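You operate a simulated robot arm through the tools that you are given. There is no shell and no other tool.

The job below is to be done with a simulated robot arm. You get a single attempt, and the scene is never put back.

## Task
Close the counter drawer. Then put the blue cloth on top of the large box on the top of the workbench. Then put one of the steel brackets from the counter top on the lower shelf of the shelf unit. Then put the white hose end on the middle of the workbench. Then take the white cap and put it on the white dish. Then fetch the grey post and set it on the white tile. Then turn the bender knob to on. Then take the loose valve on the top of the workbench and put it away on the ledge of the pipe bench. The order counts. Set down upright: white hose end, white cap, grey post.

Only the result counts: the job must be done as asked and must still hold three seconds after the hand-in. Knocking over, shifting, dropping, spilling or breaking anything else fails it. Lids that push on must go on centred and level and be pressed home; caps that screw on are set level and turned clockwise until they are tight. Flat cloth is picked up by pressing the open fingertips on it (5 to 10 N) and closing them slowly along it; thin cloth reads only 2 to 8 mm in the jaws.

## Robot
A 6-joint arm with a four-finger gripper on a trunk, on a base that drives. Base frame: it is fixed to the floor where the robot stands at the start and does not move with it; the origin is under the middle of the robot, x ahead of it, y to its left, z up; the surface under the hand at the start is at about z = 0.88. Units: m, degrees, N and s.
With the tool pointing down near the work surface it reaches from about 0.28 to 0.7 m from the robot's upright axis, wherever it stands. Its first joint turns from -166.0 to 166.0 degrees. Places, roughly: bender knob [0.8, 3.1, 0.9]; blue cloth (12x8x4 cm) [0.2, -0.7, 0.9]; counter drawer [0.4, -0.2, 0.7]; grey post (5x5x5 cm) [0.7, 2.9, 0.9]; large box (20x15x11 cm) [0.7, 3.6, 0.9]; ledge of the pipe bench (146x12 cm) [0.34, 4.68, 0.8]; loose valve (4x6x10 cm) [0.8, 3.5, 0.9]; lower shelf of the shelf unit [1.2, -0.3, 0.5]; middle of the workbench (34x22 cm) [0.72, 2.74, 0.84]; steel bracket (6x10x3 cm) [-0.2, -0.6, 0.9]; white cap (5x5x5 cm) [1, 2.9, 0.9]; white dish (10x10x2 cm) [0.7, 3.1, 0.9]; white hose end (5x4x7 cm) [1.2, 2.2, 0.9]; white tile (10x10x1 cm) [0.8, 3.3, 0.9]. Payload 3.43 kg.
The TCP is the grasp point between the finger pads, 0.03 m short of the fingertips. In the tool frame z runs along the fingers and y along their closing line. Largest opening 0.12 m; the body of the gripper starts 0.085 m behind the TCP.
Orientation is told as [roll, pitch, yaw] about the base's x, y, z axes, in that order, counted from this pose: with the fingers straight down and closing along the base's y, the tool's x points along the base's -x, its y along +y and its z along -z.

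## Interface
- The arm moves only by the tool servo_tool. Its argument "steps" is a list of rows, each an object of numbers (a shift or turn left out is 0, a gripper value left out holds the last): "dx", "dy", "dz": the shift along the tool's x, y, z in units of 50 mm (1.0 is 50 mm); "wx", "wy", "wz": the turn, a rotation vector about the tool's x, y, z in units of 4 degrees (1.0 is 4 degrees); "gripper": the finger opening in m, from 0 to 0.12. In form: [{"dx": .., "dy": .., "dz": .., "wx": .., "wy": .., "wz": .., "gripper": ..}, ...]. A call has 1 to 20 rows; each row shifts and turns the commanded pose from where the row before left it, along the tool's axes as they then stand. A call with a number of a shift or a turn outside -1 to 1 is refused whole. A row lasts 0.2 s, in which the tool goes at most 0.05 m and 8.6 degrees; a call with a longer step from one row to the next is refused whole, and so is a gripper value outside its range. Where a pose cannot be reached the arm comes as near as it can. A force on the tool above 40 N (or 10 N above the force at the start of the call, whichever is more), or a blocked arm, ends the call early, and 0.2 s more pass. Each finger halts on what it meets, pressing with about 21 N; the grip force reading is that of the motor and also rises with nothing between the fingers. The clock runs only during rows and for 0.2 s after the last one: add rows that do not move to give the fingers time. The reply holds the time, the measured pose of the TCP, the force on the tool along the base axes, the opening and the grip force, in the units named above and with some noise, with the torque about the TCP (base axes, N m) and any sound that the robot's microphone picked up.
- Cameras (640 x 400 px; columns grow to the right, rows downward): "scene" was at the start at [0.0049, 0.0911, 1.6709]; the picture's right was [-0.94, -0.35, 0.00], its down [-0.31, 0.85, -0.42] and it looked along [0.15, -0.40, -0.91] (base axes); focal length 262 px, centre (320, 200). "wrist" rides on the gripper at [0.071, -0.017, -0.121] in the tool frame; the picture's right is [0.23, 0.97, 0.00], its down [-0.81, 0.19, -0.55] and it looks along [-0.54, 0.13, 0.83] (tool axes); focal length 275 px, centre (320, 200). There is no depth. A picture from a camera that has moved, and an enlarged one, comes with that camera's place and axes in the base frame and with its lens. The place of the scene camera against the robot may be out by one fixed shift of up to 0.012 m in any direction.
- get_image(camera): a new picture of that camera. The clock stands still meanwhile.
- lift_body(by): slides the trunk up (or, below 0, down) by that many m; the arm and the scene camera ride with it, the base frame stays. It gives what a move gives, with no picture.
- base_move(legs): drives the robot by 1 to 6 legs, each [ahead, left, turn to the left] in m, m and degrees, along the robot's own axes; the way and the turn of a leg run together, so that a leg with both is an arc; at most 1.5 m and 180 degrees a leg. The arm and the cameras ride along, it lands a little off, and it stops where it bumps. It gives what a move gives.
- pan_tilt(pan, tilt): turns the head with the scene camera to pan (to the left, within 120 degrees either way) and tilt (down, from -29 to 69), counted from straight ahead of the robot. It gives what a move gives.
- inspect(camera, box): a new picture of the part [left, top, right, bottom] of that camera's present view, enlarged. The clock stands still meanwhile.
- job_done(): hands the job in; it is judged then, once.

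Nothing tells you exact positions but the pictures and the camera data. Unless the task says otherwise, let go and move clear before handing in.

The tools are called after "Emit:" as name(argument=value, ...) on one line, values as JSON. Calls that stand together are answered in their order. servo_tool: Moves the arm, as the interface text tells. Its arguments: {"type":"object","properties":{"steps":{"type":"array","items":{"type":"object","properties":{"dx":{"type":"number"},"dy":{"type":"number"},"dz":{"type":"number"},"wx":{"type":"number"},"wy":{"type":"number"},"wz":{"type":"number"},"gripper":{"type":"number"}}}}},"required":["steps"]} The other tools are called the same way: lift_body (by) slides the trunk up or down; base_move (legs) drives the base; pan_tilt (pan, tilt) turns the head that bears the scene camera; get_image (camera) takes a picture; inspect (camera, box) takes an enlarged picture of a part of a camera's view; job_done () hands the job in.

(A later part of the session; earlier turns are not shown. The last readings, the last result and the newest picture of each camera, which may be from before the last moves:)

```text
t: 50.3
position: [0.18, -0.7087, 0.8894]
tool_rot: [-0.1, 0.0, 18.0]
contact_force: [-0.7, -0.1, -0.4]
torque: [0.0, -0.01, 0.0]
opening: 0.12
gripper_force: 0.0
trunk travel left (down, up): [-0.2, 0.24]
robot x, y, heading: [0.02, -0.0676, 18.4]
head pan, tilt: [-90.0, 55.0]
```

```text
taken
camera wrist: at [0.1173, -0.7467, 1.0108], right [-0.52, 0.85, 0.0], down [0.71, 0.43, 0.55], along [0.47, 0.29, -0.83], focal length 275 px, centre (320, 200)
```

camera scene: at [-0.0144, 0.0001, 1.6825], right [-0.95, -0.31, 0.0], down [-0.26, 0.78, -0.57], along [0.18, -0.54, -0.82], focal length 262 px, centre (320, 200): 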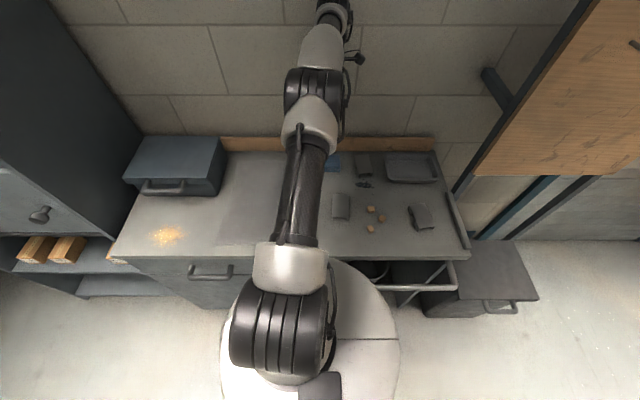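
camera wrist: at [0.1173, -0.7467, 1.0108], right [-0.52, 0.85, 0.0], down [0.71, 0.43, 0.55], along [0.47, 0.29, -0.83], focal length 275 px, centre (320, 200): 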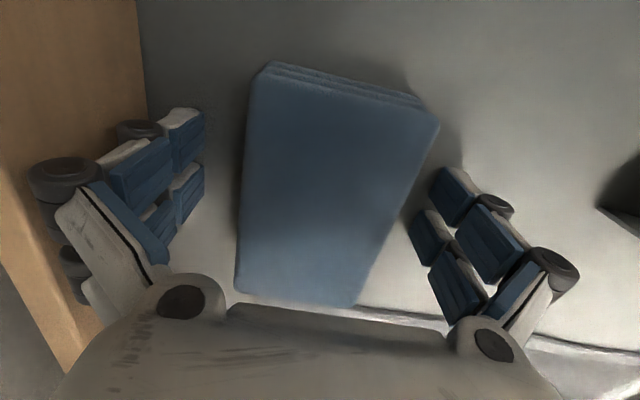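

There's still no contact at z 0.889. The picture suggests the fingers swing on links, with the tips reaching lower as they close. I'll rise a little, narrow the opening to just outside the cloth, and then feel for the surface.

Emit:
servo_tool(steps=[{"dz": -0.5}, {"gripper": 0.095}, {}, {}, {"dz": 0.1}, {"dz": 0.1}, {}])

Emit:
servo_tool(steps=[{"dz": 0.05}, {"dz": 0.05}, {}])

Emit:
get_image(camera="wrist")

```text
t: 51.9
position: [0.1804, -0.7084, 0.9038]
tool_rot: [0.0, 0.0, 18.1]
contact_force: [0.6, 0.9, -0.3]
torque: [0.0, -0.01, -0.05]
opening: 0.0951
gripper_force: 0.0
trunk travel left (down, up): [-0.2, 0.24]
robot x, y, heading: [0.0255, -0.0637, 18.0]
head pan, tilt: [-90.0, 55.0]
```

```text
t: 52.7
position: [0.181, -0.7082, 0.8992]
tool_rot: [0.0, 0.0, 18.0]
contact_force: [-1.0, -1.7, 8.2]
torque: [0.35, 0.1, 0.08]
opening: 0.0966
gripper_force: 3.6
trunk travel left (down, up): [-0.2, 0.24]
robot x, y, heading: [0.0242, -0.0665, 18.2]
head pan, tilt: [-90.0, 55.0]
```

```text
taken
camera wrist: at [0.1179, -0.7458, 1.0215], right [-0.52, 0.85, 0.0], down [0.71, 0.43, 0.55], along [0.47, 0.29, -0.83], focal length 275 px, centre (320, 200)
```

wrist: 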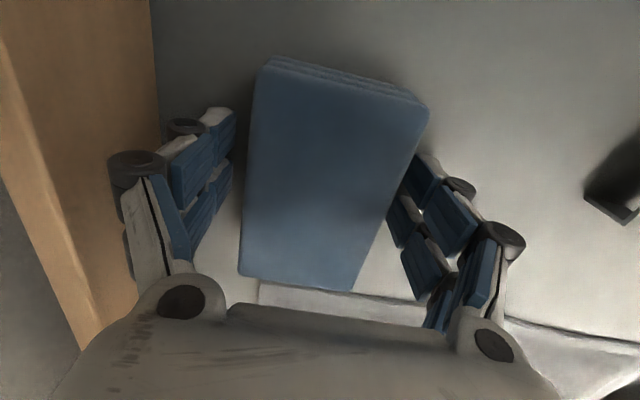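

I felt light contact (about 8 N) at the near finger at z 0.899 with this opening, so the surface is right there. I'll raise a few millimetres to allow for the tip swing and close fully, about 1 cm deeper than before.

Emit:
servo_tool(steps=[{"dz": -0.1}, {"gripper": 0.085}, {"gripper": 0.075}, {"gripper": 0.065}, {"gripper": 0.05}, {"gripper": 0.03}, {"gripper": 0.0}, {}, {}, {}])

Emit:
servo_tool(steps=[{"dz": -0.05}, {"dz": -0.05}, {"dz": -0.1}, {"dz": -0.1}, {}])

Emit:
get_image(camera="wrist")

```text
t: 54.9
position: [0.1788, -0.706, 0.9065]
tool_rot: [-0.2, 0.0, 18.0]
contact_force: [-2.5, 10.1, 34.6]
torque: [1.64, 0.56, 0.0]
opening: 0.0698
gripper_force: 21.2
trunk travel left (down, up): [-0.2, 0.24]
robot x, y, heading: [0.0214, -0.0677, 18.3]
head pan, tilt: [-90.0, 55.0]
```

```text
t: 56.1
position: [0.1809, -0.7076, 0.9184]
tool_rot: [0.1, 0.0, 17.9]
contact_force: [-0.9, 0.4, -0.4]
torque: [0.02, -0.03, -0.02]
opening: 0.0697
gripper_force: 21.3
trunk travel left (down, up): [-0.2, 0.24]
robot x, y, heading: [0.0229, -0.0647, 18.3]
head pan, tilt: [-90.0, 55.0]
```

```text
taken
camera wrist: at [0.1187, -0.7458, 1.0399], right [-0.52, 0.85, 0.0], down [0.71, 0.43, 0.55], along [0.47, 0.29, -0.83], focal length 275 px, centre (320, 200)
```

wrist: 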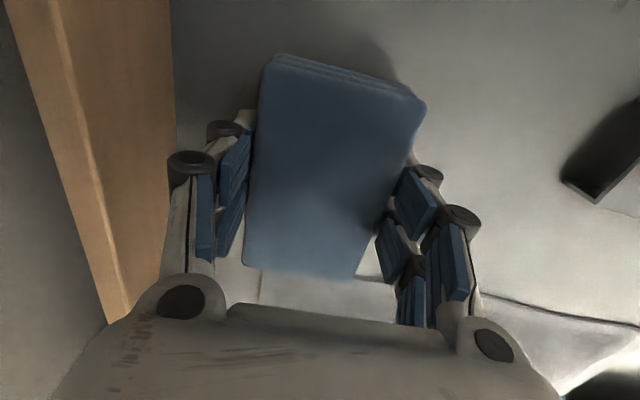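

The jaws still hold at 70 mm after rising 1 cm. I'll keep lifting slowly.

Emit:
servo_tool(steps=[{"dz": -0.1}, {"dz": -0.1}, {"dz": -0.1}, {"dz": -0.1}, {"dz": -0.1}, {"dz": -0.1}, {}])

Emit:
get_image(camera="wrist")

```text
t: 57.7
position: [0.1805, -0.7069, 0.9497]
tool_rot: [0.0, 0.0, 18.0]
contact_force: [0.7, -0.2, -0.4]
torque: [-0.02, 0.0, 0.03]
opening: 0.0695
gripper_force: 21.3
trunk travel left (down, up): [-0.2, 0.24]
robot x, y, heading: [0.021, -0.067, 18.1]
head pan, tilt: [-90.0, 55.0]
```

```text
taken
camera wrist: at [0.118, -0.7458, 1.071], right [-0.52, 0.85, 0.0], down [0.71, 0.43, 0.55], along [0.47, 0.29, -0.83], focal length 275 px, centre (320, 200)
```

wrist: 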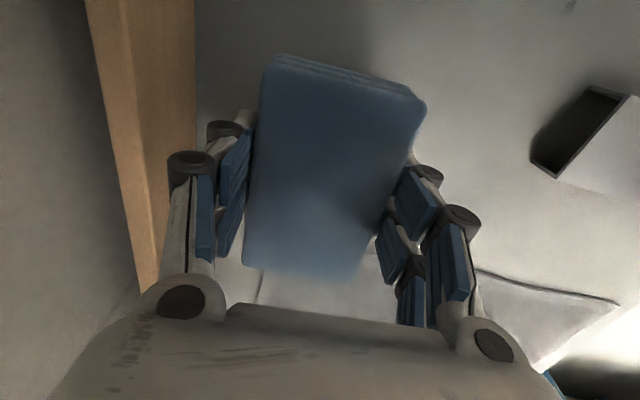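

The cloth is firmly in the jaws: it stays put in the picture while the counter recedes. I'll lift higher and bring the arm round to the front of the robot for driving.

Emit:
servo_tool(steps=[{"dz": -0.2}, {"dz": -0.4}, {"dz": -0.6}, {"dz": -0.7}, {"dz": -0.7}, {"dz": -0.7}, {"dz": -0.7}, {"dz": -0.5}, {"dz": -0.3}, {}, {"dy": 0.3, "dx": -0.06}, {"dy": 0.6, "dx": -0.12}, {"dy": 0.7, "dx": -0.14}, {"dy": 0.7, "dx": -0.14}, {"dy": 0.7, "dx": -0.14}, {"dy": 0.7, "dx": -0.14}, {"dy": 0.6, "dx": -0.12}, {"dy": 0.4, "dx": -0.1}, {}])

Emit:
get_image(camera="wrist")

```text
t: 61.7
position: [0.1525, -0.4708, 1.1872]
tool_rot: [0.0, 0.0, 18.0]
contact_force: [0.0, 0.7, 0.2]
torque: [0.01, -0.01, -0.03]
opening: 0.0697
gripper_force: 21.2
trunk travel left (down, up): [-0.2, 0.24]
robot x, y, heading: [0.021, -0.0662, 18.1]
head pan, tilt: [-90.0, 55.0]
```

```text
taken
camera wrist: at [0.0901, -0.5091, 1.3089], right [-0.52, 0.85, 0.0], down [0.71, 0.43, 0.55], along [0.47, 0.29, -0.83], focal length 275 px, centre (320, 200)
```

wrist: 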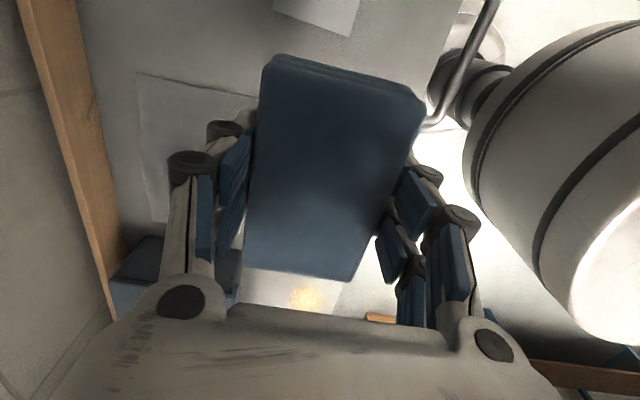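

The cloth is held securely. Now I'll swing it round to the front.

Emit:
servo_tool(steps=[{"dx": -0.4, "dy": 0.16}, {"dx": -0.7, "dy": 0.28}, {"dx": -0.7, "dy": 0.28}, {"dx": -0.7, "dy": 0.28}, {"dx": -0.7, "dy": 0.28}, {"dx": -0.7, "dy": 0.28}, {"dx": -0.7, "dy": 0.3}, {"dx": -0.7, "dy": 0.35}, {"dx": -0.7, "dy": 0.4}, {"dx": -0.5, "dy": 0.6}, {"dx": -0.4, "dy": 0.7}, {"dx": -0.3, "dy": 0.75}, {"dx": -0.3, "dy": 0.75}, {"dx": -0.3, "dy": 0.75}, {"dx": -0.2, "dy": 0.75}, {"dx": -0.2, "dy": 0.75}, {"dx": -0.1, "dy": 0.6}, {"dx": -0.1, "dy": 0.4}, {}])

Emit:
pan_tilt(pan=45, tilt=35)

Emit:
get_image(camera="scene")

Emit:
get_image(camera="wrist")

```text
t: 65.7
position: [0.4204, 0.0723, 1.1905]
tool_rot: [0.0, 0.0, 18.0]
contact_force: [0.0, 0.2, -0.4]
torque: [0.01, 0.01, 0.01]
opening: 0.0694
gripper_force: 20.7
trunk travel left (down, up): [-0.2, 0.24]
robot x, y, heading: [0.0205, -0.0644, 18.3]
head pan, tilt: [-90.0, 55.0]
```

```text
t: 67.9
position: [0.4214, 0.0723, 1.1892]
tool_rot: [-0.1, 0.0, 17.9]
contact_force: [0.4, -0.4, -1.2]
torque: [-0.03, -0.01, -0.01]
opening: 0.0695
gripper_force: 20.8
trunk travel left (down, up): [-0.2, 0.24]
robot x, y, heading: [0.0182, -0.0667, 18.2]
head pan, tilt: [45.0, 35.0]
```

```text
taken
camera scene: at [0.0029, 0.1474, 1.7108], right [0.89, -0.45, 0.0], down [-0.26, -0.51, -0.82], along [0.37, 0.73, -0.57], focal length 262 px, centre (320, 200)
```

scene: 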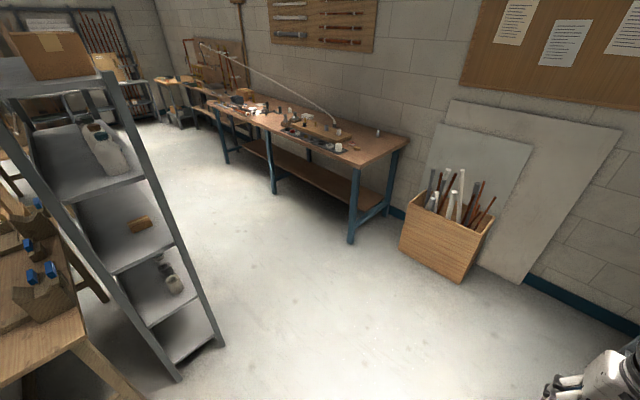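

```text
taken
camera wrist: at [0.3579, 0.0337, 1.3109], right [-0.52, 0.85, 0.0], down [0.71, 0.43, 0.55], along [0.47, 0.29, -0.83], focal length 275 px, centre (320, 200)
```

wrist: 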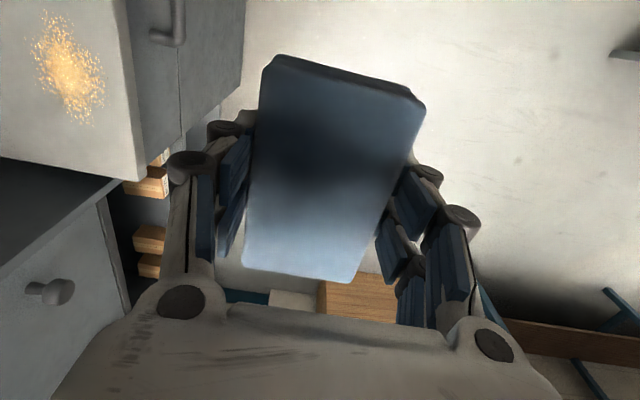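

The aisle between the rack (its edge near 0.2 m in the room's ahead direction) and the workbench (front edge about 1.44 m) is clear. I'll drive down its middle, carrying the cloth in front, up to the large box.

Emit:
base_move(legs=[[0, 0.4, 0], [0.75, 0, 0], [0, 1.5, 0]])

Emit:
pan_tilt(pan=20, tilt=35)

Emit:
get_image(camera="scene")

```text
t: 81.2
position: [0.4885, 2.1466, 1.1906]
tool_rot: [0.0, 0.0, 19.0]
contact_force: [0.8, 0.5, -0.9]
torque: [0.0, 0.02, 0.01]
opening: 0.0693
gripper_force: 20.9
trunk travel left (down, up): [-0.2, 0.24]
robot x, y, heading: [0.0908, 1.9991, 19.3]
head pan, tilt: [45.0, 35.0]
```

```text
t: 82.1
position: [0.4884, 2.1469, 1.1903]
tool_rot: [0.0, 0.0, 19.0]
contact_force: [-0.1, 0.5, -1.0]
torque: [0.01, -0.02, 0.02]
opening: 0.0695
gripper_force: 20.9
trunk travel left (down, up): [-0.2, 0.24]
robot x, y, heading: [0.0907, 2.004, 19.1]
head pan, tilt: [20.0, 35.0]
```

```text
taken
camera scene: at [0.0995, 2.1906, 1.7108], right [0.63, -0.77, 0.0], down [-0.44, -0.36, -0.82], along [0.63, 0.52, -0.57], focal length 262 px, centre (320, 200)
```

scene: 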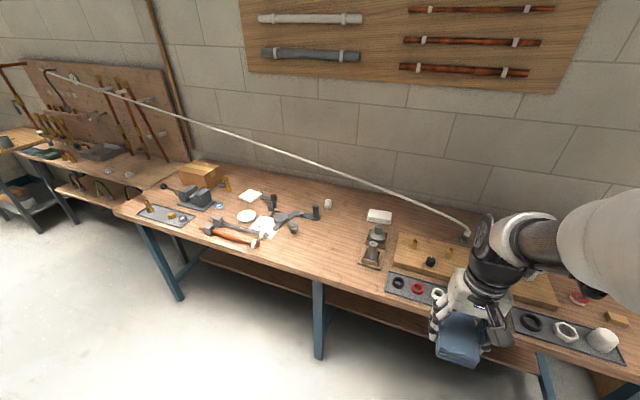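

I've arrived in the aisle by the bench with the cloth still held. I can see the cardboard box near the far end. I'll zoom in on the objects on the bench.

Emit:
inspect(camera="scene", box=[120, 140, 340, 270])

Emit:
inspect(camera="scene", box=[340, 180, 640, 370])

```text
2.91 times, centred on (230, 205) of scene
camera zoom: at [0.0995, 2.1906, 1.7108], right [0.63, -0.77, 0.0], down [-0.44, -0.36, -0.82], along [0.63, 0.52, -0.57], focal length 761 px, centre (582, 186)
```

zoom: 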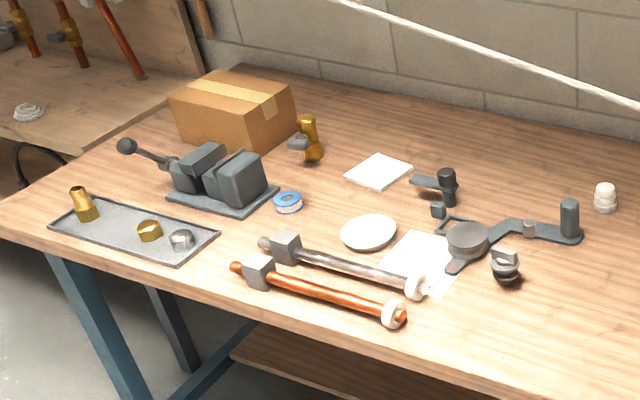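

```text
2.11 times, centred on (490, 275) of scene
camera zoom: at [0.0995, 2.1906, 1.7108], right [0.63, -0.77, 0.0], down [-0.44, -0.36, -0.82], along [0.63, 0.52, -0.57], focal length 551 px, centre (-38, 42)
```

zoom: 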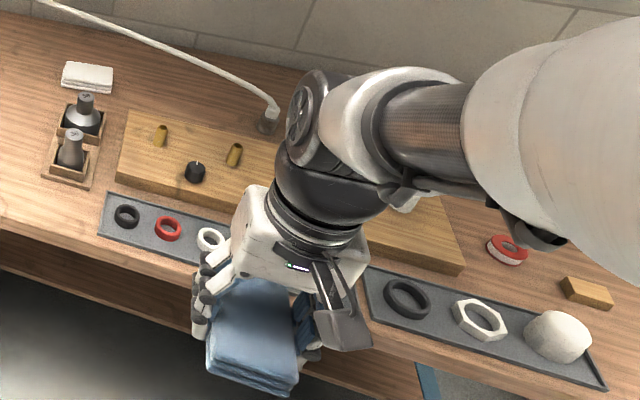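

I can now see the box, valve, tile, dish, bender and cap clearly. I'll drive on to stand in front of the box, straightening the heading.

Emit:
base_move(legs=[[0, 0, -1.1], [0, 1.3, 0]])

Emit:
pan_tilt(pan=0, tilt=45)

Emit:
get_image(camera="scene")

```text
t: 89.0
position: [0.0872, 3.3722, 1.1899]
tool_rot: [0.0, 0.0, 18.1]
contact_force: [-0.7, -0.7, -0.1]
torque: [-0.01, -0.02, 0.02]
opening: 0.0693
gripper_force: 20.9
trunk travel left (down, up): [-0.2, 0.24]
robot x, y, heading: [-0.3104, 3.2341, 18.1]
head pan, tilt: [20.0, 35.0]
```

```text
t: 89.8
position: [0.0883, 3.3731, 1.1904]
tool_rot: [-0.1, 0.1, 18.0]
contact_force: [-1.0, -0.3, -0.5]
torque: [-0.03, -0.01, -0.02]
opening: 0.0696
gripper_force: 21.1
trunk travel left (down, up): [-0.2, 0.24]
robot x, y, heading: [-0.3094, 3.2348, 18.0]
head pan, tilt: [0.0, 45.0]
```

```text
taken
camera scene: at [-0.2926, 3.3951, 1.696], right [0.31, -0.95, 0.0], down [-0.67, -0.22, -0.71], along [0.67, 0.22, -0.71], focal length 262 px, centre (320, 200)
```

scene: 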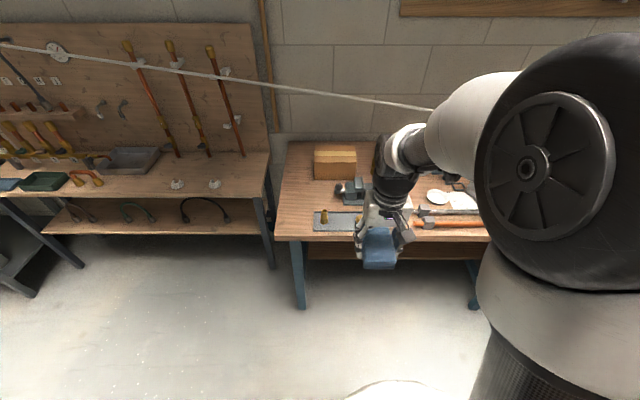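

I'm aligned with the bench. I'll zoom in on the box, then move up to the bench.

Emit:
inspect(camera="scene", box=[270, 130, 430, 250])

Emit:
base_move(legs=[[0.4, 0, 0]])

Emit:
pan_tilt(pan=15, tilt=50)

Emit:
get_image(camera="scene")

Emit:
get_image(camera="wrist")

```text
3.33 times, centred on (350, 190) of scene
camera zoom: at [-0.2926, 3.3951, 1.696], right [0.31, -0.95, 0.0], down [-0.67, -0.22, -0.71], along [0.67, 0.22, -0.71], focal length 872 px, centre (220, 233)
```

zoom: 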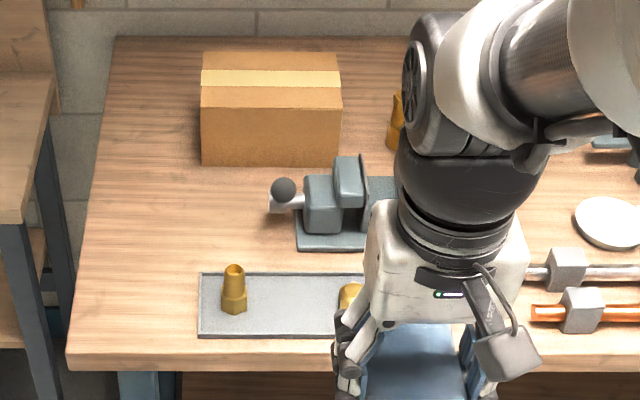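

```text
t: 92.3
position: [0.4665, 3.4983, 1.1898]
tool_rot: [0.0, 0.0, 18.2]
contact_force: [0.1, -0.1, 0.3]
torque: [-0.03, 0.06, 0.04]
opening: 0.0693
gripper_force: 21.5
trunk travel left (down, up): [-0.2, 0.24]
robot x, y, heading: [0.0707, 3.359, 18.3]
head pan, tilt: [0.0, 45.0]
```

```text
t: 93.0
position: [0.4661, 3.4999, 1.1898]
tool_rot: [0.0, -0.1, 18.2]
contact_force: [-0.2, 0.1, -1.2]
torque: [0.0, 0.03, 0.01]
opening: 0.0695
gripper_force: 20.6
trunk travel left (down, up): [-0.2, 0.24]
robot x, y, heading: [0.0679, 3.3621, 18.5]
head pan, tilt: [15.0, 50.0]
```

```text
taken
camera scene: at [0.0727, 3.5367, 1.6891], right [0.55, -0.84, 0.0], down [-0.64, -0.42, -0.64], along [0.54, 0.35, -0.77], focal length 262 px, centre (320, 200)
```

scene: 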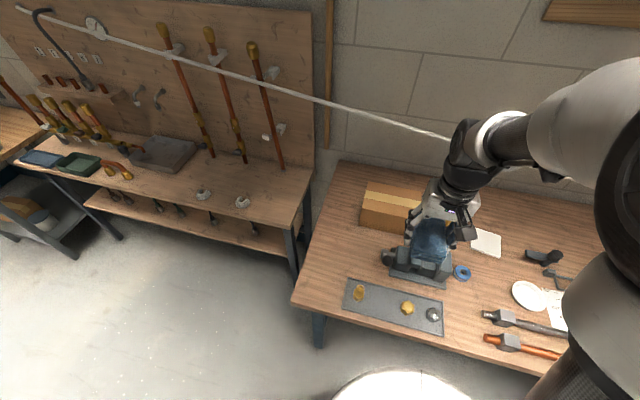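

```text
taken
camera wrist: at [0.4032, 3.4608, 1.3109], right [-0.52, 0.85, 0.0], down [0.71, 0.44, 0.55], along [0.47, 0.29, -0.83], focal length 275 px, centre (320, 200)
```

wrist: 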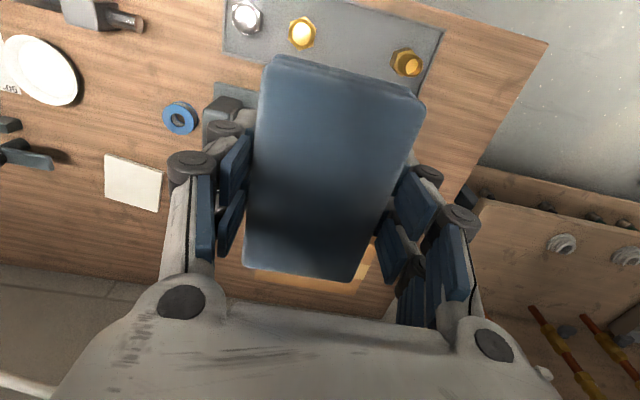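

The hose runs right above the box, at roughly z 1.23, so an upright hand would foul it. I'll lean the hand back about 30° so that it comes in under the hose from the front, then check the view.

Emit:
servo_tool(steps=[{"wy": -0.5}, {"wy": -1}, {"wy": -1}, {"wy": -1}, {"wy": -1}, {"wy": -1}, {"wy": -1}, {"wy": -1}, {}])

Emit:
get_image(camera="wrist")

Emit:
get_image(camera="scene")

```text
t: 95.0
position: [0.4658, 3.4987, 1.1891]
tool_rot: [0.0, -30.2, 18.2]
contact_force: [0.5, -0.4, -0.1]
torque: [0.05, -0.01, -0.04]
opening: 0.0696
gripper_force: 20.9
trunk travel left (down, up): [-0.2, 0.24]
robot x, y, heading: [0.069, 3.3578, 18.2]
head pan, tilt: [15.0, 50.0]
```

```text
taken
camera wrist: at [0.3552, 3.4446, 1.2585], right [-0.49, 0.86, -0.12], down [0.34, 0.31, 0.88], along [0.8, 0.4, -0.45], focal length 275 px, centre (320, 200)
```

wrist: 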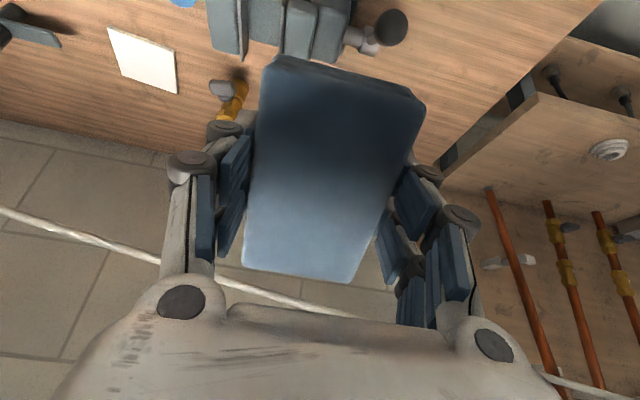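

```text
taken
camera scene: at [0.0728, 3.5368, 1.6891], right [0.55, -0.83, 0.0], down [-0.64, -0.42, -0.64], along [0.54, 0.35, -0.77], focal length 262 px, centre (320, 200)
```

scene: 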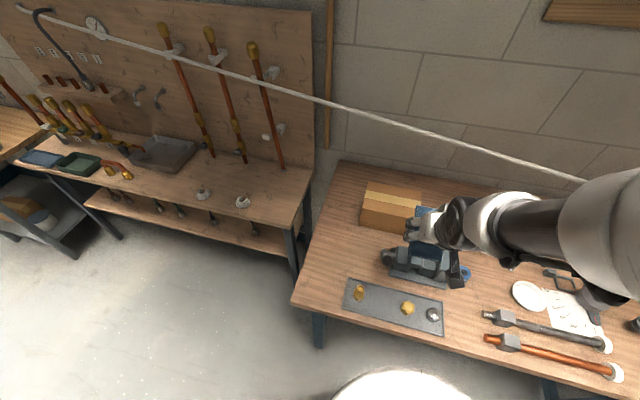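

From both cameras the hose passes behind the box top at about z 1.21, so the leaned hand will clear it by more than 10 cm. I'll move forward over the box, staying a few centimetres above it.

Emit:
servo_tool(steps=[{"dx": -0.3, "dz": 0.37, "dy": 0.07}, {"dx": -0.5, "dz": 0.61, "dy": 0.125}, {"dx": -0.5, "dz": 0.61, "dy": 0.125}, {"dx": -0.5, "dz": 0.61, "dy": 0.125}, {"dx": -0.5, "dz": 0.61, "dy": 0.125}, {"dx": -0.5, "dz": 0.61, "dy": 0.125}, {"dx": -0.5, "dz": 0.61, "dy": 0.125}, {"dx": -0.5, "dz": 0.61, "dy": 0.125}, {"dx": -0.43, "dz": 0.55, "dy": 0.115}, {}])

Emit:
get_image(camera="wrist")

Emit:
get_image(camera="scene")

```text
t: 97.2
position: [0.7458, 3.6485, 1.0697]
tool_rot: [0.0, -30.0, 18.3]
contact_force: [-0.1, -0.2, -0.3]
torque: [0.03, -0.02, 0.0]
opening: 0.0694
gripper_force: 21.2
trunk travel left (down, up): [-0.2, 0.24]
robot x, y, heading: [0.0652, 3.359, 18.4]
head pan, tilt: [15.0, 50.0]
```

```text
taken
camera wrist: at [0.634, 3.5938, 1.1396], right [-0.49, 0.86, -0.12], down [0.34, 0.32, 0.88], along [0.8, 0.4, -0.45], focal length 275 px, centre (320, 200)
```

wrist: 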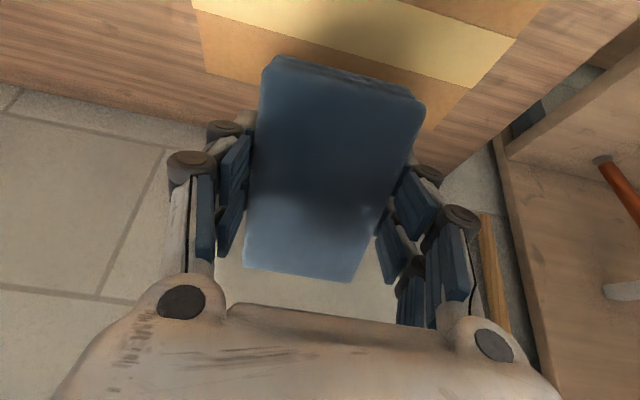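

```text
taken
camera scene: at [0.0719, 3.5364, 1.6892], right [0.55, -0.83, 0.0], down [-0.64, -0.42, -0.64], along [0.54, 0.35, -0.77], focal length 262 px, centre (320, 200)
```

scene: 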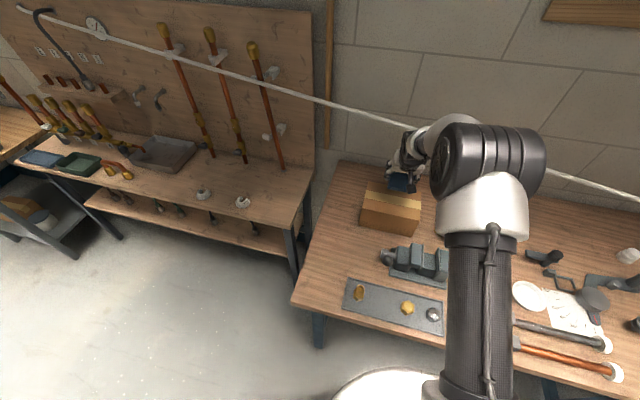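

The cloth is over the box, and the box centre comes out about 1 cm nearer to me than the jaws are. The hose stays about 9 cm behind the hand, so I can reduce the lean to 12° to keep the cloth flatter and then lower.

Emit:
servo_tool(steps=[{"wy": 0.9}, {"wy": 0.9}, {"wy": 0.9}, {"wy": 0.9}, {"wy": 0.9}, {}, {"dx": 0.25, "dz": 0.61, "dy": 0.05}, {"dx": 0.25, "dz": 0.5, "dy": 0.05}, {}])

Emit:
get_image(camera="scene")

Emit:
get_image(camera="wrist")

```text
t: 99.2
position: [0.7329, 3.6481, 1.0095]
tool_rot: [0.1, -12.1, 18.4]
contact_force: [0.2, -0.2, -0.7]
torque: [0.02, -0.03, 0.01]
opening: 0.0695
gripper_force: 20.7
trunk travel left (down, up): [-0.2, 0.24]
robot x, y, heading: [0.0681, 3.3589, 18.4]
head pan, tilt: [15.0, 50.0]
```

```text
taken
camera scene: at [0.0727, 3.5368, 1.6891], right [0.55, -0.83, 0.0], down [-0.64, -0.42, -0.64], along [0.54, 0.35, -0.77], focal length 262 px, centre (320, 200)
```

scene: 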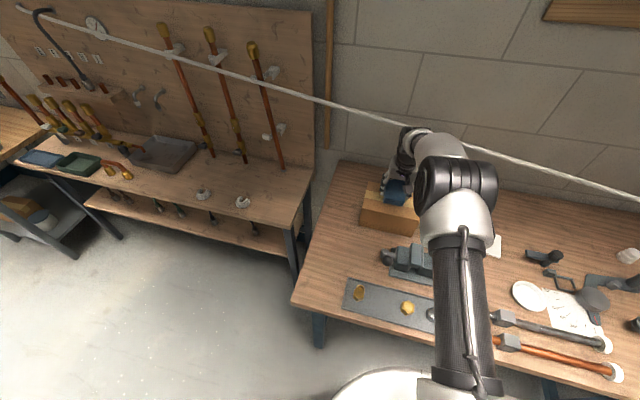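

```text
taken
camera wrist: at [0.6477, 3.602, 1.1145], right [-0.52, 0.85, -0.05], down [0.58, 0.39, 0.71], along [0.62, 0.34, -0.7], focal length 275 px, centre (320, 200)
```

wrist: 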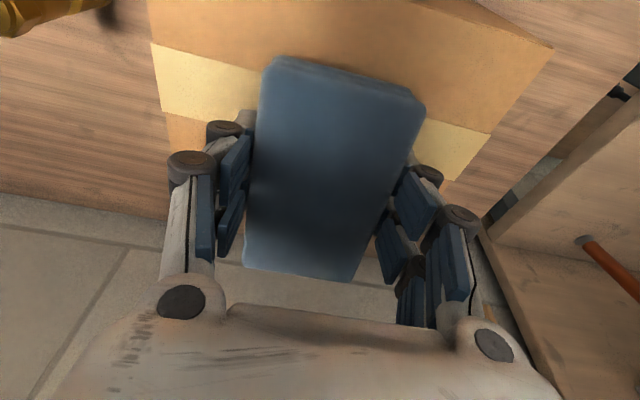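

The jaws are centred over the box within about 5 mm. I'll lower in small steps until the cloth touches.

Emit:
servo_tool(steps=[{"dx": 0.03, "dz": 0.1}, {"dx": 0.03, "dz": 0.1}, {"dx": 0.02, "dz": 0.1}, {}])

Emit:
servo_tool(steps=[{"dx": 0.02, "dz": 0.08}, {"dx": 0.02, "dz": 0.08}, {}])

```text
t: 100.2
position: [0.7326, 3.6472, 0.9977]
tool_rot: [0.0, -12.1, 18.2]
contact_force: [-0.4, 0.2, 10.3]
torque: [-0.27, 0.51, -0.01]
opening: 0.0697
gripper_force: 21.2
trunk travel left (down, up): [-0.2, 0.24]
robot x, y, heading: [0.0676, 3.3589, 18.6]
head pan, tilt: [15.0, 50.0]
```

```text
t: 101.0
position: [0.7325, 3.6468, 0.9915]
tool_rot: [0.0, -12.4, 18.2]
contact_force: [4.8, -0.3, 23.5]
torque: [-0.37, 0.41, 0.02]
opening: 0.0696
gripper_force: 20.7
trunk travel left (down, up): [-0.2, 0.24]
robot x, y, heading: [0.0678, 3.3566, 18.5]
head pan, tilt: [15.0, 50.0]
```

The cloth touched at its near edge and has now turned flat: the contact has moved to its middle, at 23 N. I'll open the fingers and back away toward the robot.

Emit:
servo_tool(steps=[{"gripper": 0.08}, {"gripper": 0.09}, {"gripper": 0.1}, {"gripper": 0.11}, {"gripper": 0.12}, {}, {}])

Emit:
get_image(camera="wrist")

```text
t: 102.6
position: [0.7317, 3.6484, 0.9868]
tool_rot: [-0.1, -12.0, 18.2]
contact_force: [-0.1, 0.2, -0.7]
torque: [0.01, 0.02, -0.01]
opening: 0.1199
gripper_force: 0.1
trunk travel left (down, up): [-0.2, 0.24]
robot x, y, heading: [0.0671, 3.3578, 18.2]
head pan, tilt: [15.0, 50.0]
```

```text
taken
camera wrist: at [0.6474, 3.6015, 1.0914], right [-0.52, 0.85, -0.05], down [0.58, 0.39, 0.71], along [0.62, 0.34, -0.7], focal length 275 px, centre (320, 200)
```

wrist: 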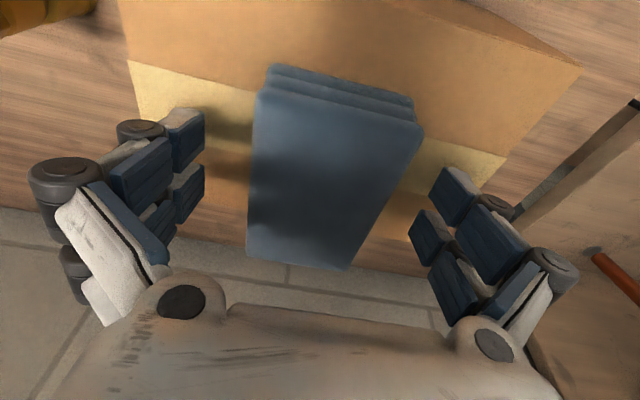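

The cloth lies flat on the box and the fingers are clear of it. I'll withdraw upward and back, then check.

Emit:
servo_tool(steps=[{"dz": -0.3}, {"dz": -0.6}, {"dz": -0.8, "dx": 0.3}, {"dz": -0.8, "dx": 0.5}, {"dz": -0.6, "dx": 0.7}, {"dz": -0.6, "dx": 0.7}, {"dz": -0.6, "dx": 0.7}, {"dx": 0.9}, {"dx": 0.9}, {"dx": 0.9}, {}])

Emit:
get_image(camera="wrist")

Emit:
get_image(camera="scene")

```text
t: 105.0
position: [0.4299, 3.5491, 1.1395]
tool_rot: [0.0, -12.0, 18.1]
contact_force: [0.1, 0.1, 0.6]
torque: [0.05, 0.04, -0.03]
opening: 0.12
gripper_force: 0.0
trunk travel left (down, up): [-0.2, 0.24]
robot x, y, heading: [0.0675, 3.3562, 18.1]
head pan, tilt: [15.0, 50.0]
```

```text
taken
camera wrist: at [0.3454, 3.503, 1.2423], right [-0.52, 0.85, -0.05], down [0.58, 0.39, 0.71], along [0.62, 0.34, -0.7], focal length 275 px, centre (320, 200)
```

wrist: 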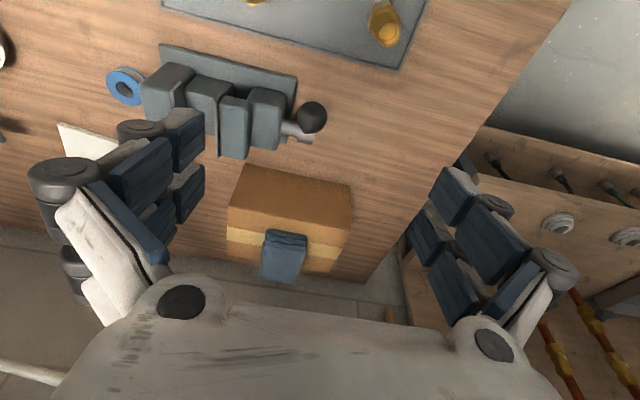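

```text
taken
camera scene: at [0.0734, 3.537, 1.689], right [0.55, -0.83, 0.0], down [-0.64, -0.42, -0.64], along [0.54, 0.35, -0.77], focal length 262 px, centre (320, 200)
```

scene: 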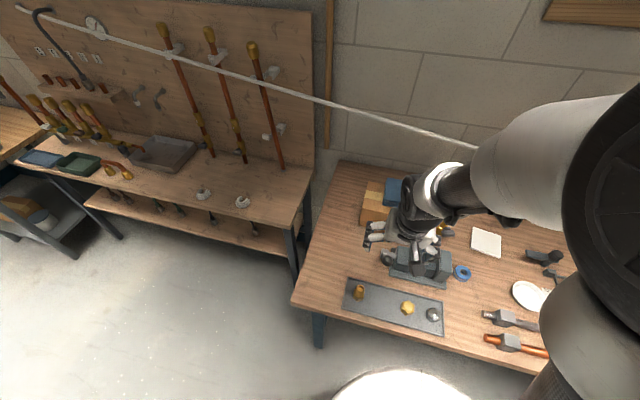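

The cloth is on the box, but I want to see exactly how it sits. I'll zoom in.

Emit:
inspect(camera="wrist", box=[200, 140, 400, 300])

Emit:
inspect(camera="scene", box=[330, 150, 480, 250])

```text
2.50 times, centred on (300, 220) of wrist
camera zoom: at [0.3454, 3.503, 1.2423], right [-0.52, 0.85, -0.05], down [0.58, 0.39, 0.71], along [0.62, 0.34, -0.7], focal length 688 px, centre (370, 150)
```

zoom: 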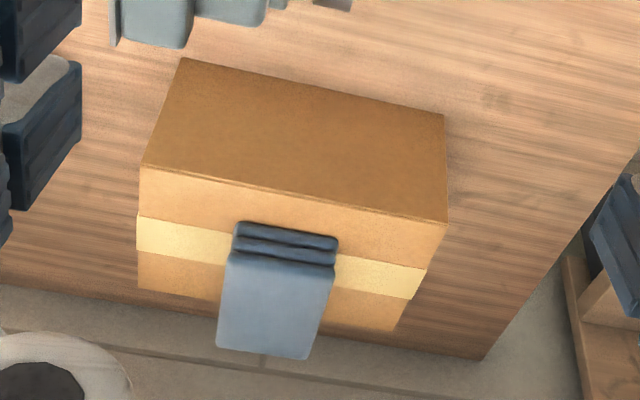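

```text
4.00 times, centred on (405, 200) of scene
camera zoom: at [0.0734, 3.537, 1.689], right [0.55, -0.83, 0.0], down [-0.64, -0.42, -0.64], along [0.54, 0.35, -0.77], focal length 1047 px, centre (-20, 200)
```

zoom: 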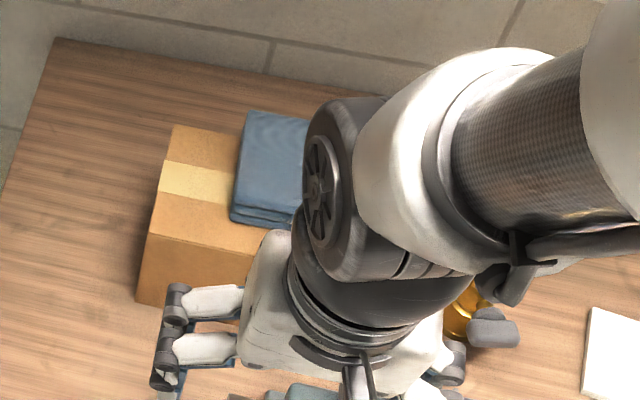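

The cloth sits well within the box top. Now for the bracket: I'll straighten the tool, raise it, and drive back toward the counter the way I came.

Emit:
servo_tool(steps=[{"wy": 1, "dz": -0.6}, {"wy": 1, "dz": -0.6}, {"wy": 1, "dx": 0.5}, {"dx": 0.5}, {"dx": 0.5}, {}])

Emit:
base_move(legs=[[-0.4, 0, 0], [0, -1.45, 0], [0, -1.4, 0]])

Emit:
pan_tilt(pan=-60, tilt=40)

Emit:
get_image(camera="scene")

```text
t: 106.4
position: [0.3463, 3.5211, 1.1966]
tool_rot: [0.0, 0.0, 18.2]
contact_force: [-0.1, -0.4, 0.6]
torque: [-0.01, 0.0, 0.01]
opening: 0.1197
gripper_force: 0.0
trunk travel left (down, up): [-0.2, 0.24]
robot x, y, heading: [0.0667, 3.3606, 18.1]
head pan, tilt: [15.0, 50.0]
```

```text
t: 122.4
position: [0.8281, 0.6304, 1.1971]
tool_rot: [0.1, 0.0, 16.7]
contact_force: [-0.2, -0.8, -0.1]
torque: [0.02, -0.01, 0.0]
opening: 0.1201
gripper_force: 0.0
trunk travel left (down, up): [-0.2, 0.24]
robot x, y, heading: [0.5441, 0.4737, 16.8]
head pan, tilt: [15.0, 50.0]
```

```text
t: 123.9
position: [0.8275, 0.6304, 1.197]
tool_rot: [0.2, 0.0, 16.7]
contact_force: [0.4, 0.2, -1.0]
torque: [-0.01, 0.01, -0.02]
opening: 0.12
gripper_force: 0.0
trunk travel left (down, up): [-0.2, 0.24]
robot x, y, heading: [0.5451, 0.4748, 17.1]
head pan, tilt: [-60.0, 40.0]
```

```text
taken
camera scene: at [0.5501, 0.5541, 1.7032], right [-0.68, -0.73, 0.0], down [-0.47, 0.44, -0.77], along [0.56, -0.52, -0.64], focal length 262 px, centre (320, 200)
```

scene: 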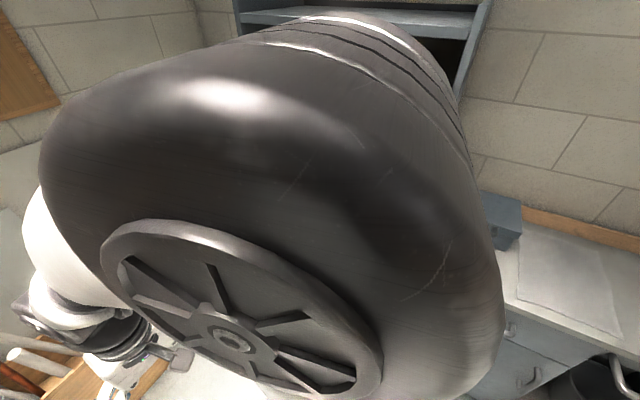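

The elbow blocks this view. I'll look a bit further left and right to see the shelf and the counter.

Emit:
pan_tilt(pan=-95, tilt=40)

Emit:
get_image(camera="scene")

Emit:
get_image(camera="wrist")

```text
t: 124.9
position: [0.828, 0.6297, 1.1955]
tool_rot: [-0.1, 0.0, 16.6]
contact_force: [-0.5, -0.4, -0.1]
torque: [0.02, -0.01, 0.01]
opening: 0.1199
gripper_force: 0.0
trunk travel left (down, up): [-0.2, 0.24]
robot x, y, heading: [0.542, 0.4782, 17.0]
head pan, tilt: [-95.0, 40.0]
```

```text
taken
camera scene: at [0.5055, 0.529, 1.7032], right [-0.98, -0.21, 0.0], down [-0.13, 0.63, -0.77], along [0.16, -0.75, -0.64], focal length 262 px, centre (320, 200)
```

scene: 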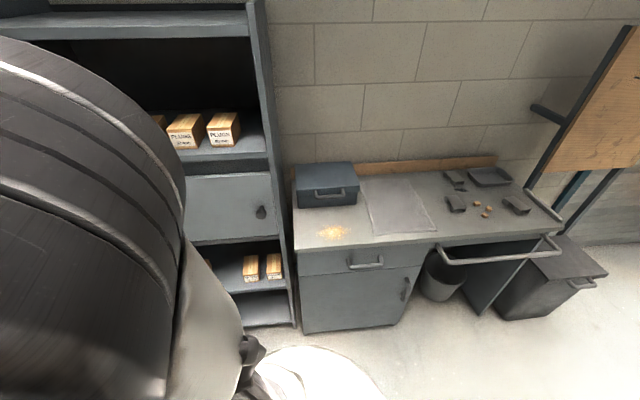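

```text
taken
camera wrist: at [0.7642, 0.5937, 1.3179], right [-0.5, 0.87, 0.0], down [0.72, 0.42, 0.55], along [0.48, 0.28, -0.83], focal length 275 px, centre (320, 200)
```

wrist: 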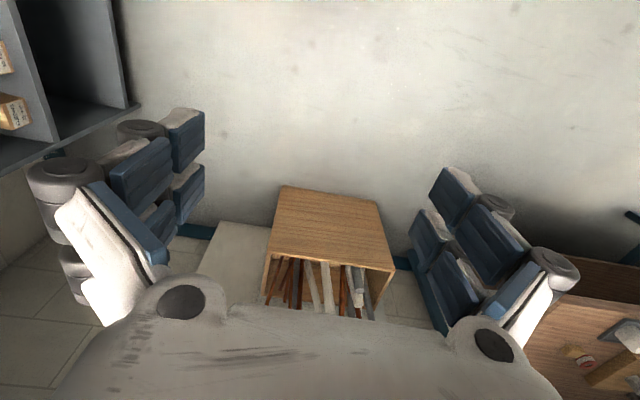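

The boxes stand on the shelf at about z 0.47, which is the lower shelf I need, with its front edge about 0.45 m from the room origin toward the counter side. I'll pick the lined-up bracket with the tool leaned 45° toward the counter, so it can go into the shelf level in the same pose. First I'll drive to the bracket.

Emit:
base_move(legs=[[0, 0, 1.2], [-0.7, 0, 0], [0, -0.2, 0]])

Emit:
servo_tool(steps=[{"wz": 1, "gripper": 0.1}, {"wz": 1}, {"wz": 1}, {"wz": 1}, {"wz": 1}, {"wz": 1}, {"wz": 1}, {"wz": 1}, {"wz": 1}, {"wz": 1}, {"wz": 1}, {"wz": 1}, {"wz": 1}, {"wz": 1}, {"wz": 1}, {"wz": 1}, {"wz": 1}, {"wz": 1}, {"wz": 1}, {"wz": 1}])

Emit:
pan_tilt(pan=-100, tilt=50)

Emit:
get_image(camera="scene")

```text
t: 130.3
position: [0.2261, 0.2279, 1.1969]
tool_rot: [0.0, 0.0, 18.3]
contact_force: [-0.1, 1.2, -0.2]
torque: [0.03, 0.01, 0.0]
opening: 0.1201
gripper_force: 0.2
trunk travel left (down, up): [-0.2, 0.24]
robot x, y, heading: [-0.0592, 0.0666, 18.4]
head pan, tilt: [-95.0, 40.0]
```

```text
t: 134.5
position: [0.2257, 0.2279, 1.1954]
tool_rot: [0.0, -0.1, -61.8]
contact_force: [-0.7, 0.1, 0.3]
torque: [-0.04, 0.0, 0.0]
opening: 0.0998
gripper_force: 0.1
trunk travel left (down, up): [-0.2, 0.24]
robot x, y, heading: [-0.0528, 0.0653, 18.5]
head pan, tilt: [-95.0, 40.0]
```

```text
t: 135.2
position: [0.2266, 0.2288, 1.1966]
tool_rot: [0.0, 0.1, -61.8]
contact_force: [0.2, 0.3, -0.4]
torque: [0.01, -0.01, 0.03]
opening: 0.1001
gripper_force: 0.0
trunk travel left (down, up): [-0.2, 0.24]
robot x, y, heading: [-0.0565, 0.0662, 18.2]
head pan, tilt: [-100.0, 50.0]
```

```text
taken
camera scene: at [-0.1014, 0.1247, 1.6891], right [-0.99, -0.15, 0.0], down [-0.11, 0.76, -0.64], along [0.09, -0.64, -0.77], focal length 262 px, centre (320, 200)
```

scene: 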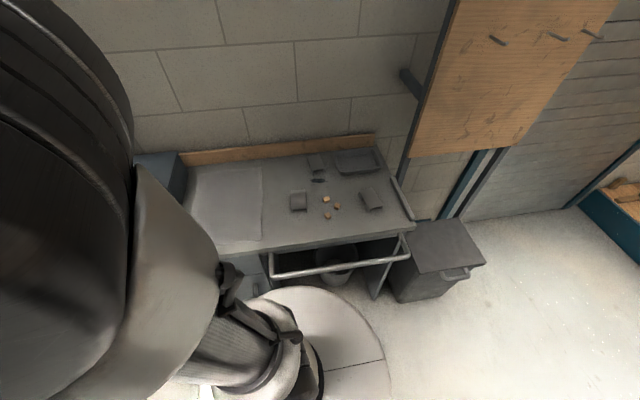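

Now I'll finish the turn and swing the arm round above the bracket, staying high.

Emit:
servo_tool(steps=[{"wz": 0.85}, {"wz": 0.85}, {"wz": 0.85}, {"dx": -0.857, "dy": 0.171}, {"dx": -0.857, "dy": 0.171}, {"dx": -0.857, "dy": 0.171}, {"dx": -0.857, "dy": 0.171}, {"dx": -0.857, "dy": 0.171}, {"dx": -0.857, "dy": 0.171}, {"dx": -0.857, "dy": 0.171}, {"dx": -0.667, "dy": -0.667}, {"dx": -0.667, "dy": -0.667}, {"dx": -0.667, "dy": -0.667}, {"dx": -0.667, "dy": -0.667}, {"dx": -0.667, "dy": -0.667}, {"dx": -0.667, "dy": -0.667}])

Emit:
servo_tool(steps=[{"dx": -0.227, "dy": -0.803}, {"dx": -0.227, "dy": -0.803}, {"dx": -0.227, "dy": -0.803}, {"dx": -0.227, "dy": -0.803}, {"dx": -0.227, "dy": -0.803}, {"dx": -0.227, "dy": -0.803}, {"wy": -1}, {"wy": -1}, {"wy": -1}, {"wy": -1}, {"wy": -1}, {"wy": -1}, {"wy": -1}, {"wy": -1}, {"wy": -1}, {"wy": -1}, {}])

Emit:
get_image(camera="wrist")

Emit:
get_image(camera="scene")

```text
t: 138.6
position: [0.2456, -0.2909, 1.1959]
tool_rot: [0.1, 0.0, -72.1]
contact_force: [-0.3, -1.1, -0.4]
torque: [0.01, -0.04, 0.0]
opening: 0.0999
gripper_force: 0.0
trunk travel left (down, up): [-0.2, 0.24]
robot x, y, heading: [-0.0562, 0.064, 18.4]
head pan, tilt: [-100.0, 50.0]
```

```text
t: 142.2
position: [0.0435, -0.4314, 1.1947]
tool_rot: [1.3, -36.2, -71.9]
contact_force: [0.3, 0.4, -0.3]
torque: [0.02, -0.01, -0.03]
opening: 0.1001
gripper_force: 0.0
out of reach, approached as far as the arm can: row 16
trunk travel left (down, up): [-0.2, 0.24]
robot x, y, heading: [-0.0514, 0.0664, 18.4]
head pan, tilt: [-100.0, 50.0]
```

```text
taken
camera wrist: at [-0.0138, -0.3141, 1.2524], right [0.86, 0.49, -0.12], down [0.27, -0.25, 0.93], along [0.42, -0.83, -0.35], focal length 275 px, centre (320, 200)
```

wrist: 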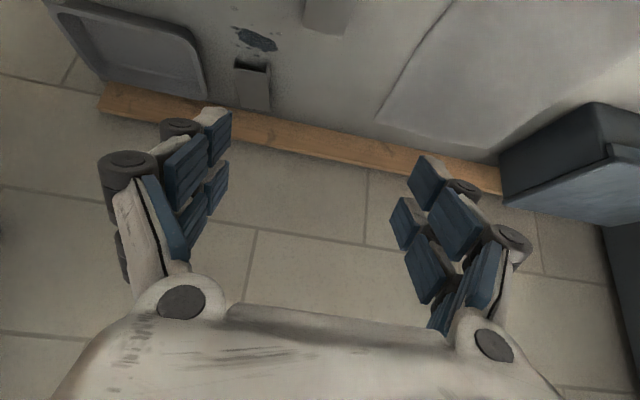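

```text
taken
camera scene: at [-0.1015, 0.1246, 1.6891], right [-0.99, -0.15, 0.0], down [-0.11, 0.76, -0.64], along [0.09, -0.64, -0.77], focal length 262 px, centre (320, 200)
```

scene: 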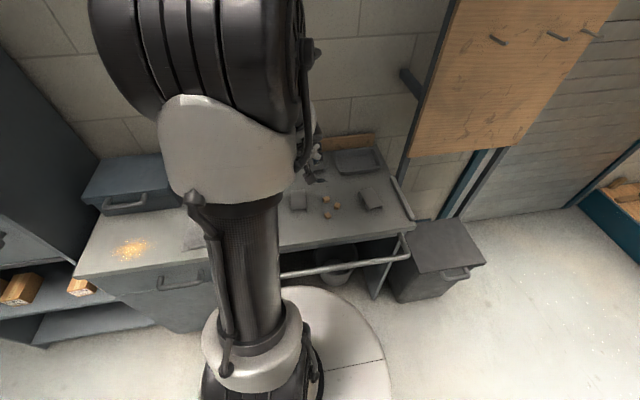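

The lean is limited to about 36° this close to the body. It'll free up as the arm extends. I'll lower toward the bracket along the tool direction and look again.

Emit:
servo_tool(steps=[{"dx": 0.2, "dz": 0.8}, {"dx": 0.2, "dz": 0.8}, {"dx": 0.2, "dz": 0.8}, {"dx": 0.2, "dz": 0.8}, {"dx": 0.1, "dz": 0.4}, {}])

Emit:
get_image(camera="wrist")

```text
t: 143.6
position: [0.0699, -0.4978, 1.0254]
tool_rot: [1.2, -36.3, -71.9]
contact_force: [0.4, -0.4, 0.5]
torque: [0.01, -0.02, -0.04]
opening: 0.1001
gripper_force: 0.0
trunk travel left (down, up): [-0.2, 0.24]
robot x, y, heading: [-0.0553, 0.0666, 18.3]
head pan, tilt: [-100.0, 50.0]
```

```text
taken
camera wrist: at [0.0113, -0.3809, 1.0804], right [0.86, 0.49, -0.12], down [0.27, -0.25, 0.93], along [0.43, -0.83, -0.35], focal length 275 px, centre (320, 200)
```

wrist: 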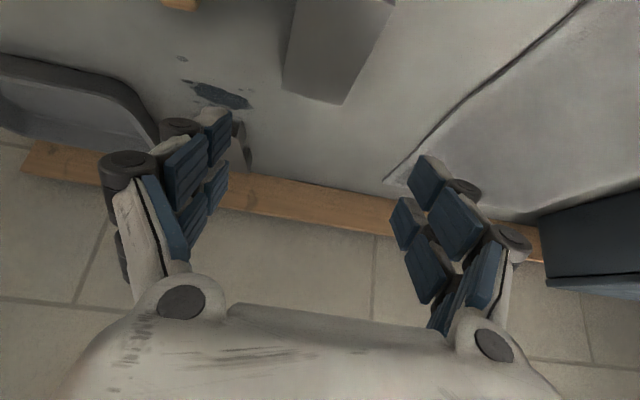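

The bracket is right ahead, its far edge square to the jaws and centred within 5 mm. I'll correct the small roll and move down to just above it.

Emit:
servo_tool(steps=[{"wx": 0.3, "dy": -0.1, "gripper": 0.09}, {"dx": 0.286, "dz": 0.576}, {"dx": 0.286, "dz": 0.576}, {"dx": 0.286, "dz": 0.576}, {}])

Emit:
get_image(camera="wrist")

Emit:
get_image(camera="scene")

```text
t: 144.8
position: [0.0701, -0.5116, 0.931]
tool_rot: [0.0, -36.2, -71.8]
contact_force: [1.0, 0.3, -0.6]
torque: [-0.01, 0.05, -0.03]
opening: 0.09
gripper_force: 0.0
trunk travel left (down, up): [-0.2, 0.24]
robot x, y, heading: [-0.0529, 0.0631, 18.4]
head pan, tilt: [-100.0, 50.0]
```

```text
taken
camera wrist: at [0.0139, -0.3945, 0.9869], right [0.87, 0.48, -0.14], down [0.28, -0.25, 0.93], along [0.41, -0.84, -0.35], focal length 275 px, centre (320, 200)
```

wrist: 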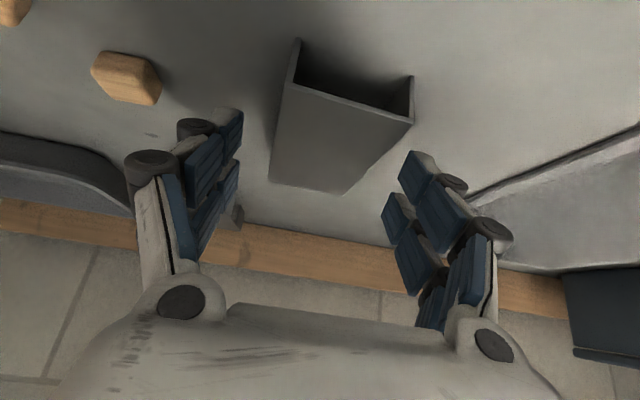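

```text
taken
camera scene: at [-0.1016, 0.1251, 1.6891], right [-0.99, -0.15, 0.0], down [-0.11, 0.76, -0.64], along [0.09, -0.64, -0.77], focal length 262 px, centre (320, 200)
```

scene: 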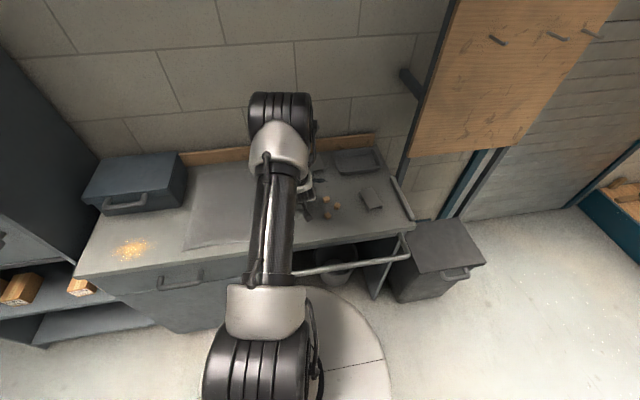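

The jaws straddle the bracket with its middle right at the grasp point. I'll lower the last 2 cm in small steps, watching for contact.

Emit:
servo_tool(steps=[{"dx": 0.08, "dz": 0.177}, {"dx": 0.08, "dz": 0.177}, {}])

Emit:
servo_tool(steps=[{"dx": 0.03, "dz": 0.04}, {"dx": 0.03, "dz": 0.04}, {}])

```text
t: 145.6
position: [0.0703, -0.5178, 0.9113]
tool_rot: [0.0, -36.3, -72.0]
contact_force: [0.5, 1.1, 0.8]
torque: [0.0, -0.02, 0.03]
opening: 0.0903
gripper_force: 0.1
trunk travel left (down, up): [-0.2, 0.24]
robot x, y, heading: [-0.0547, 0.0704, 18.4]
head pan, tilt: [-100.0, 50.0]
```

```text
t: 146.4
position: [0.0702, -0.5174, 0.9091]
tool_rot: [-0.1, -36.7, -71.9]
contact_force: [-3.1, 2.7, 31.0]
torque: [0.08, 0.9, -0.22]
opening: 0.0966
gripper_force: 11.2
trunk travel left (down, up): [-0.2, 0.24]
robot x, y, heading: [-0.0478, 0.0655, 18.2]
head pan, tilt: [-100.0, 50.0]
```

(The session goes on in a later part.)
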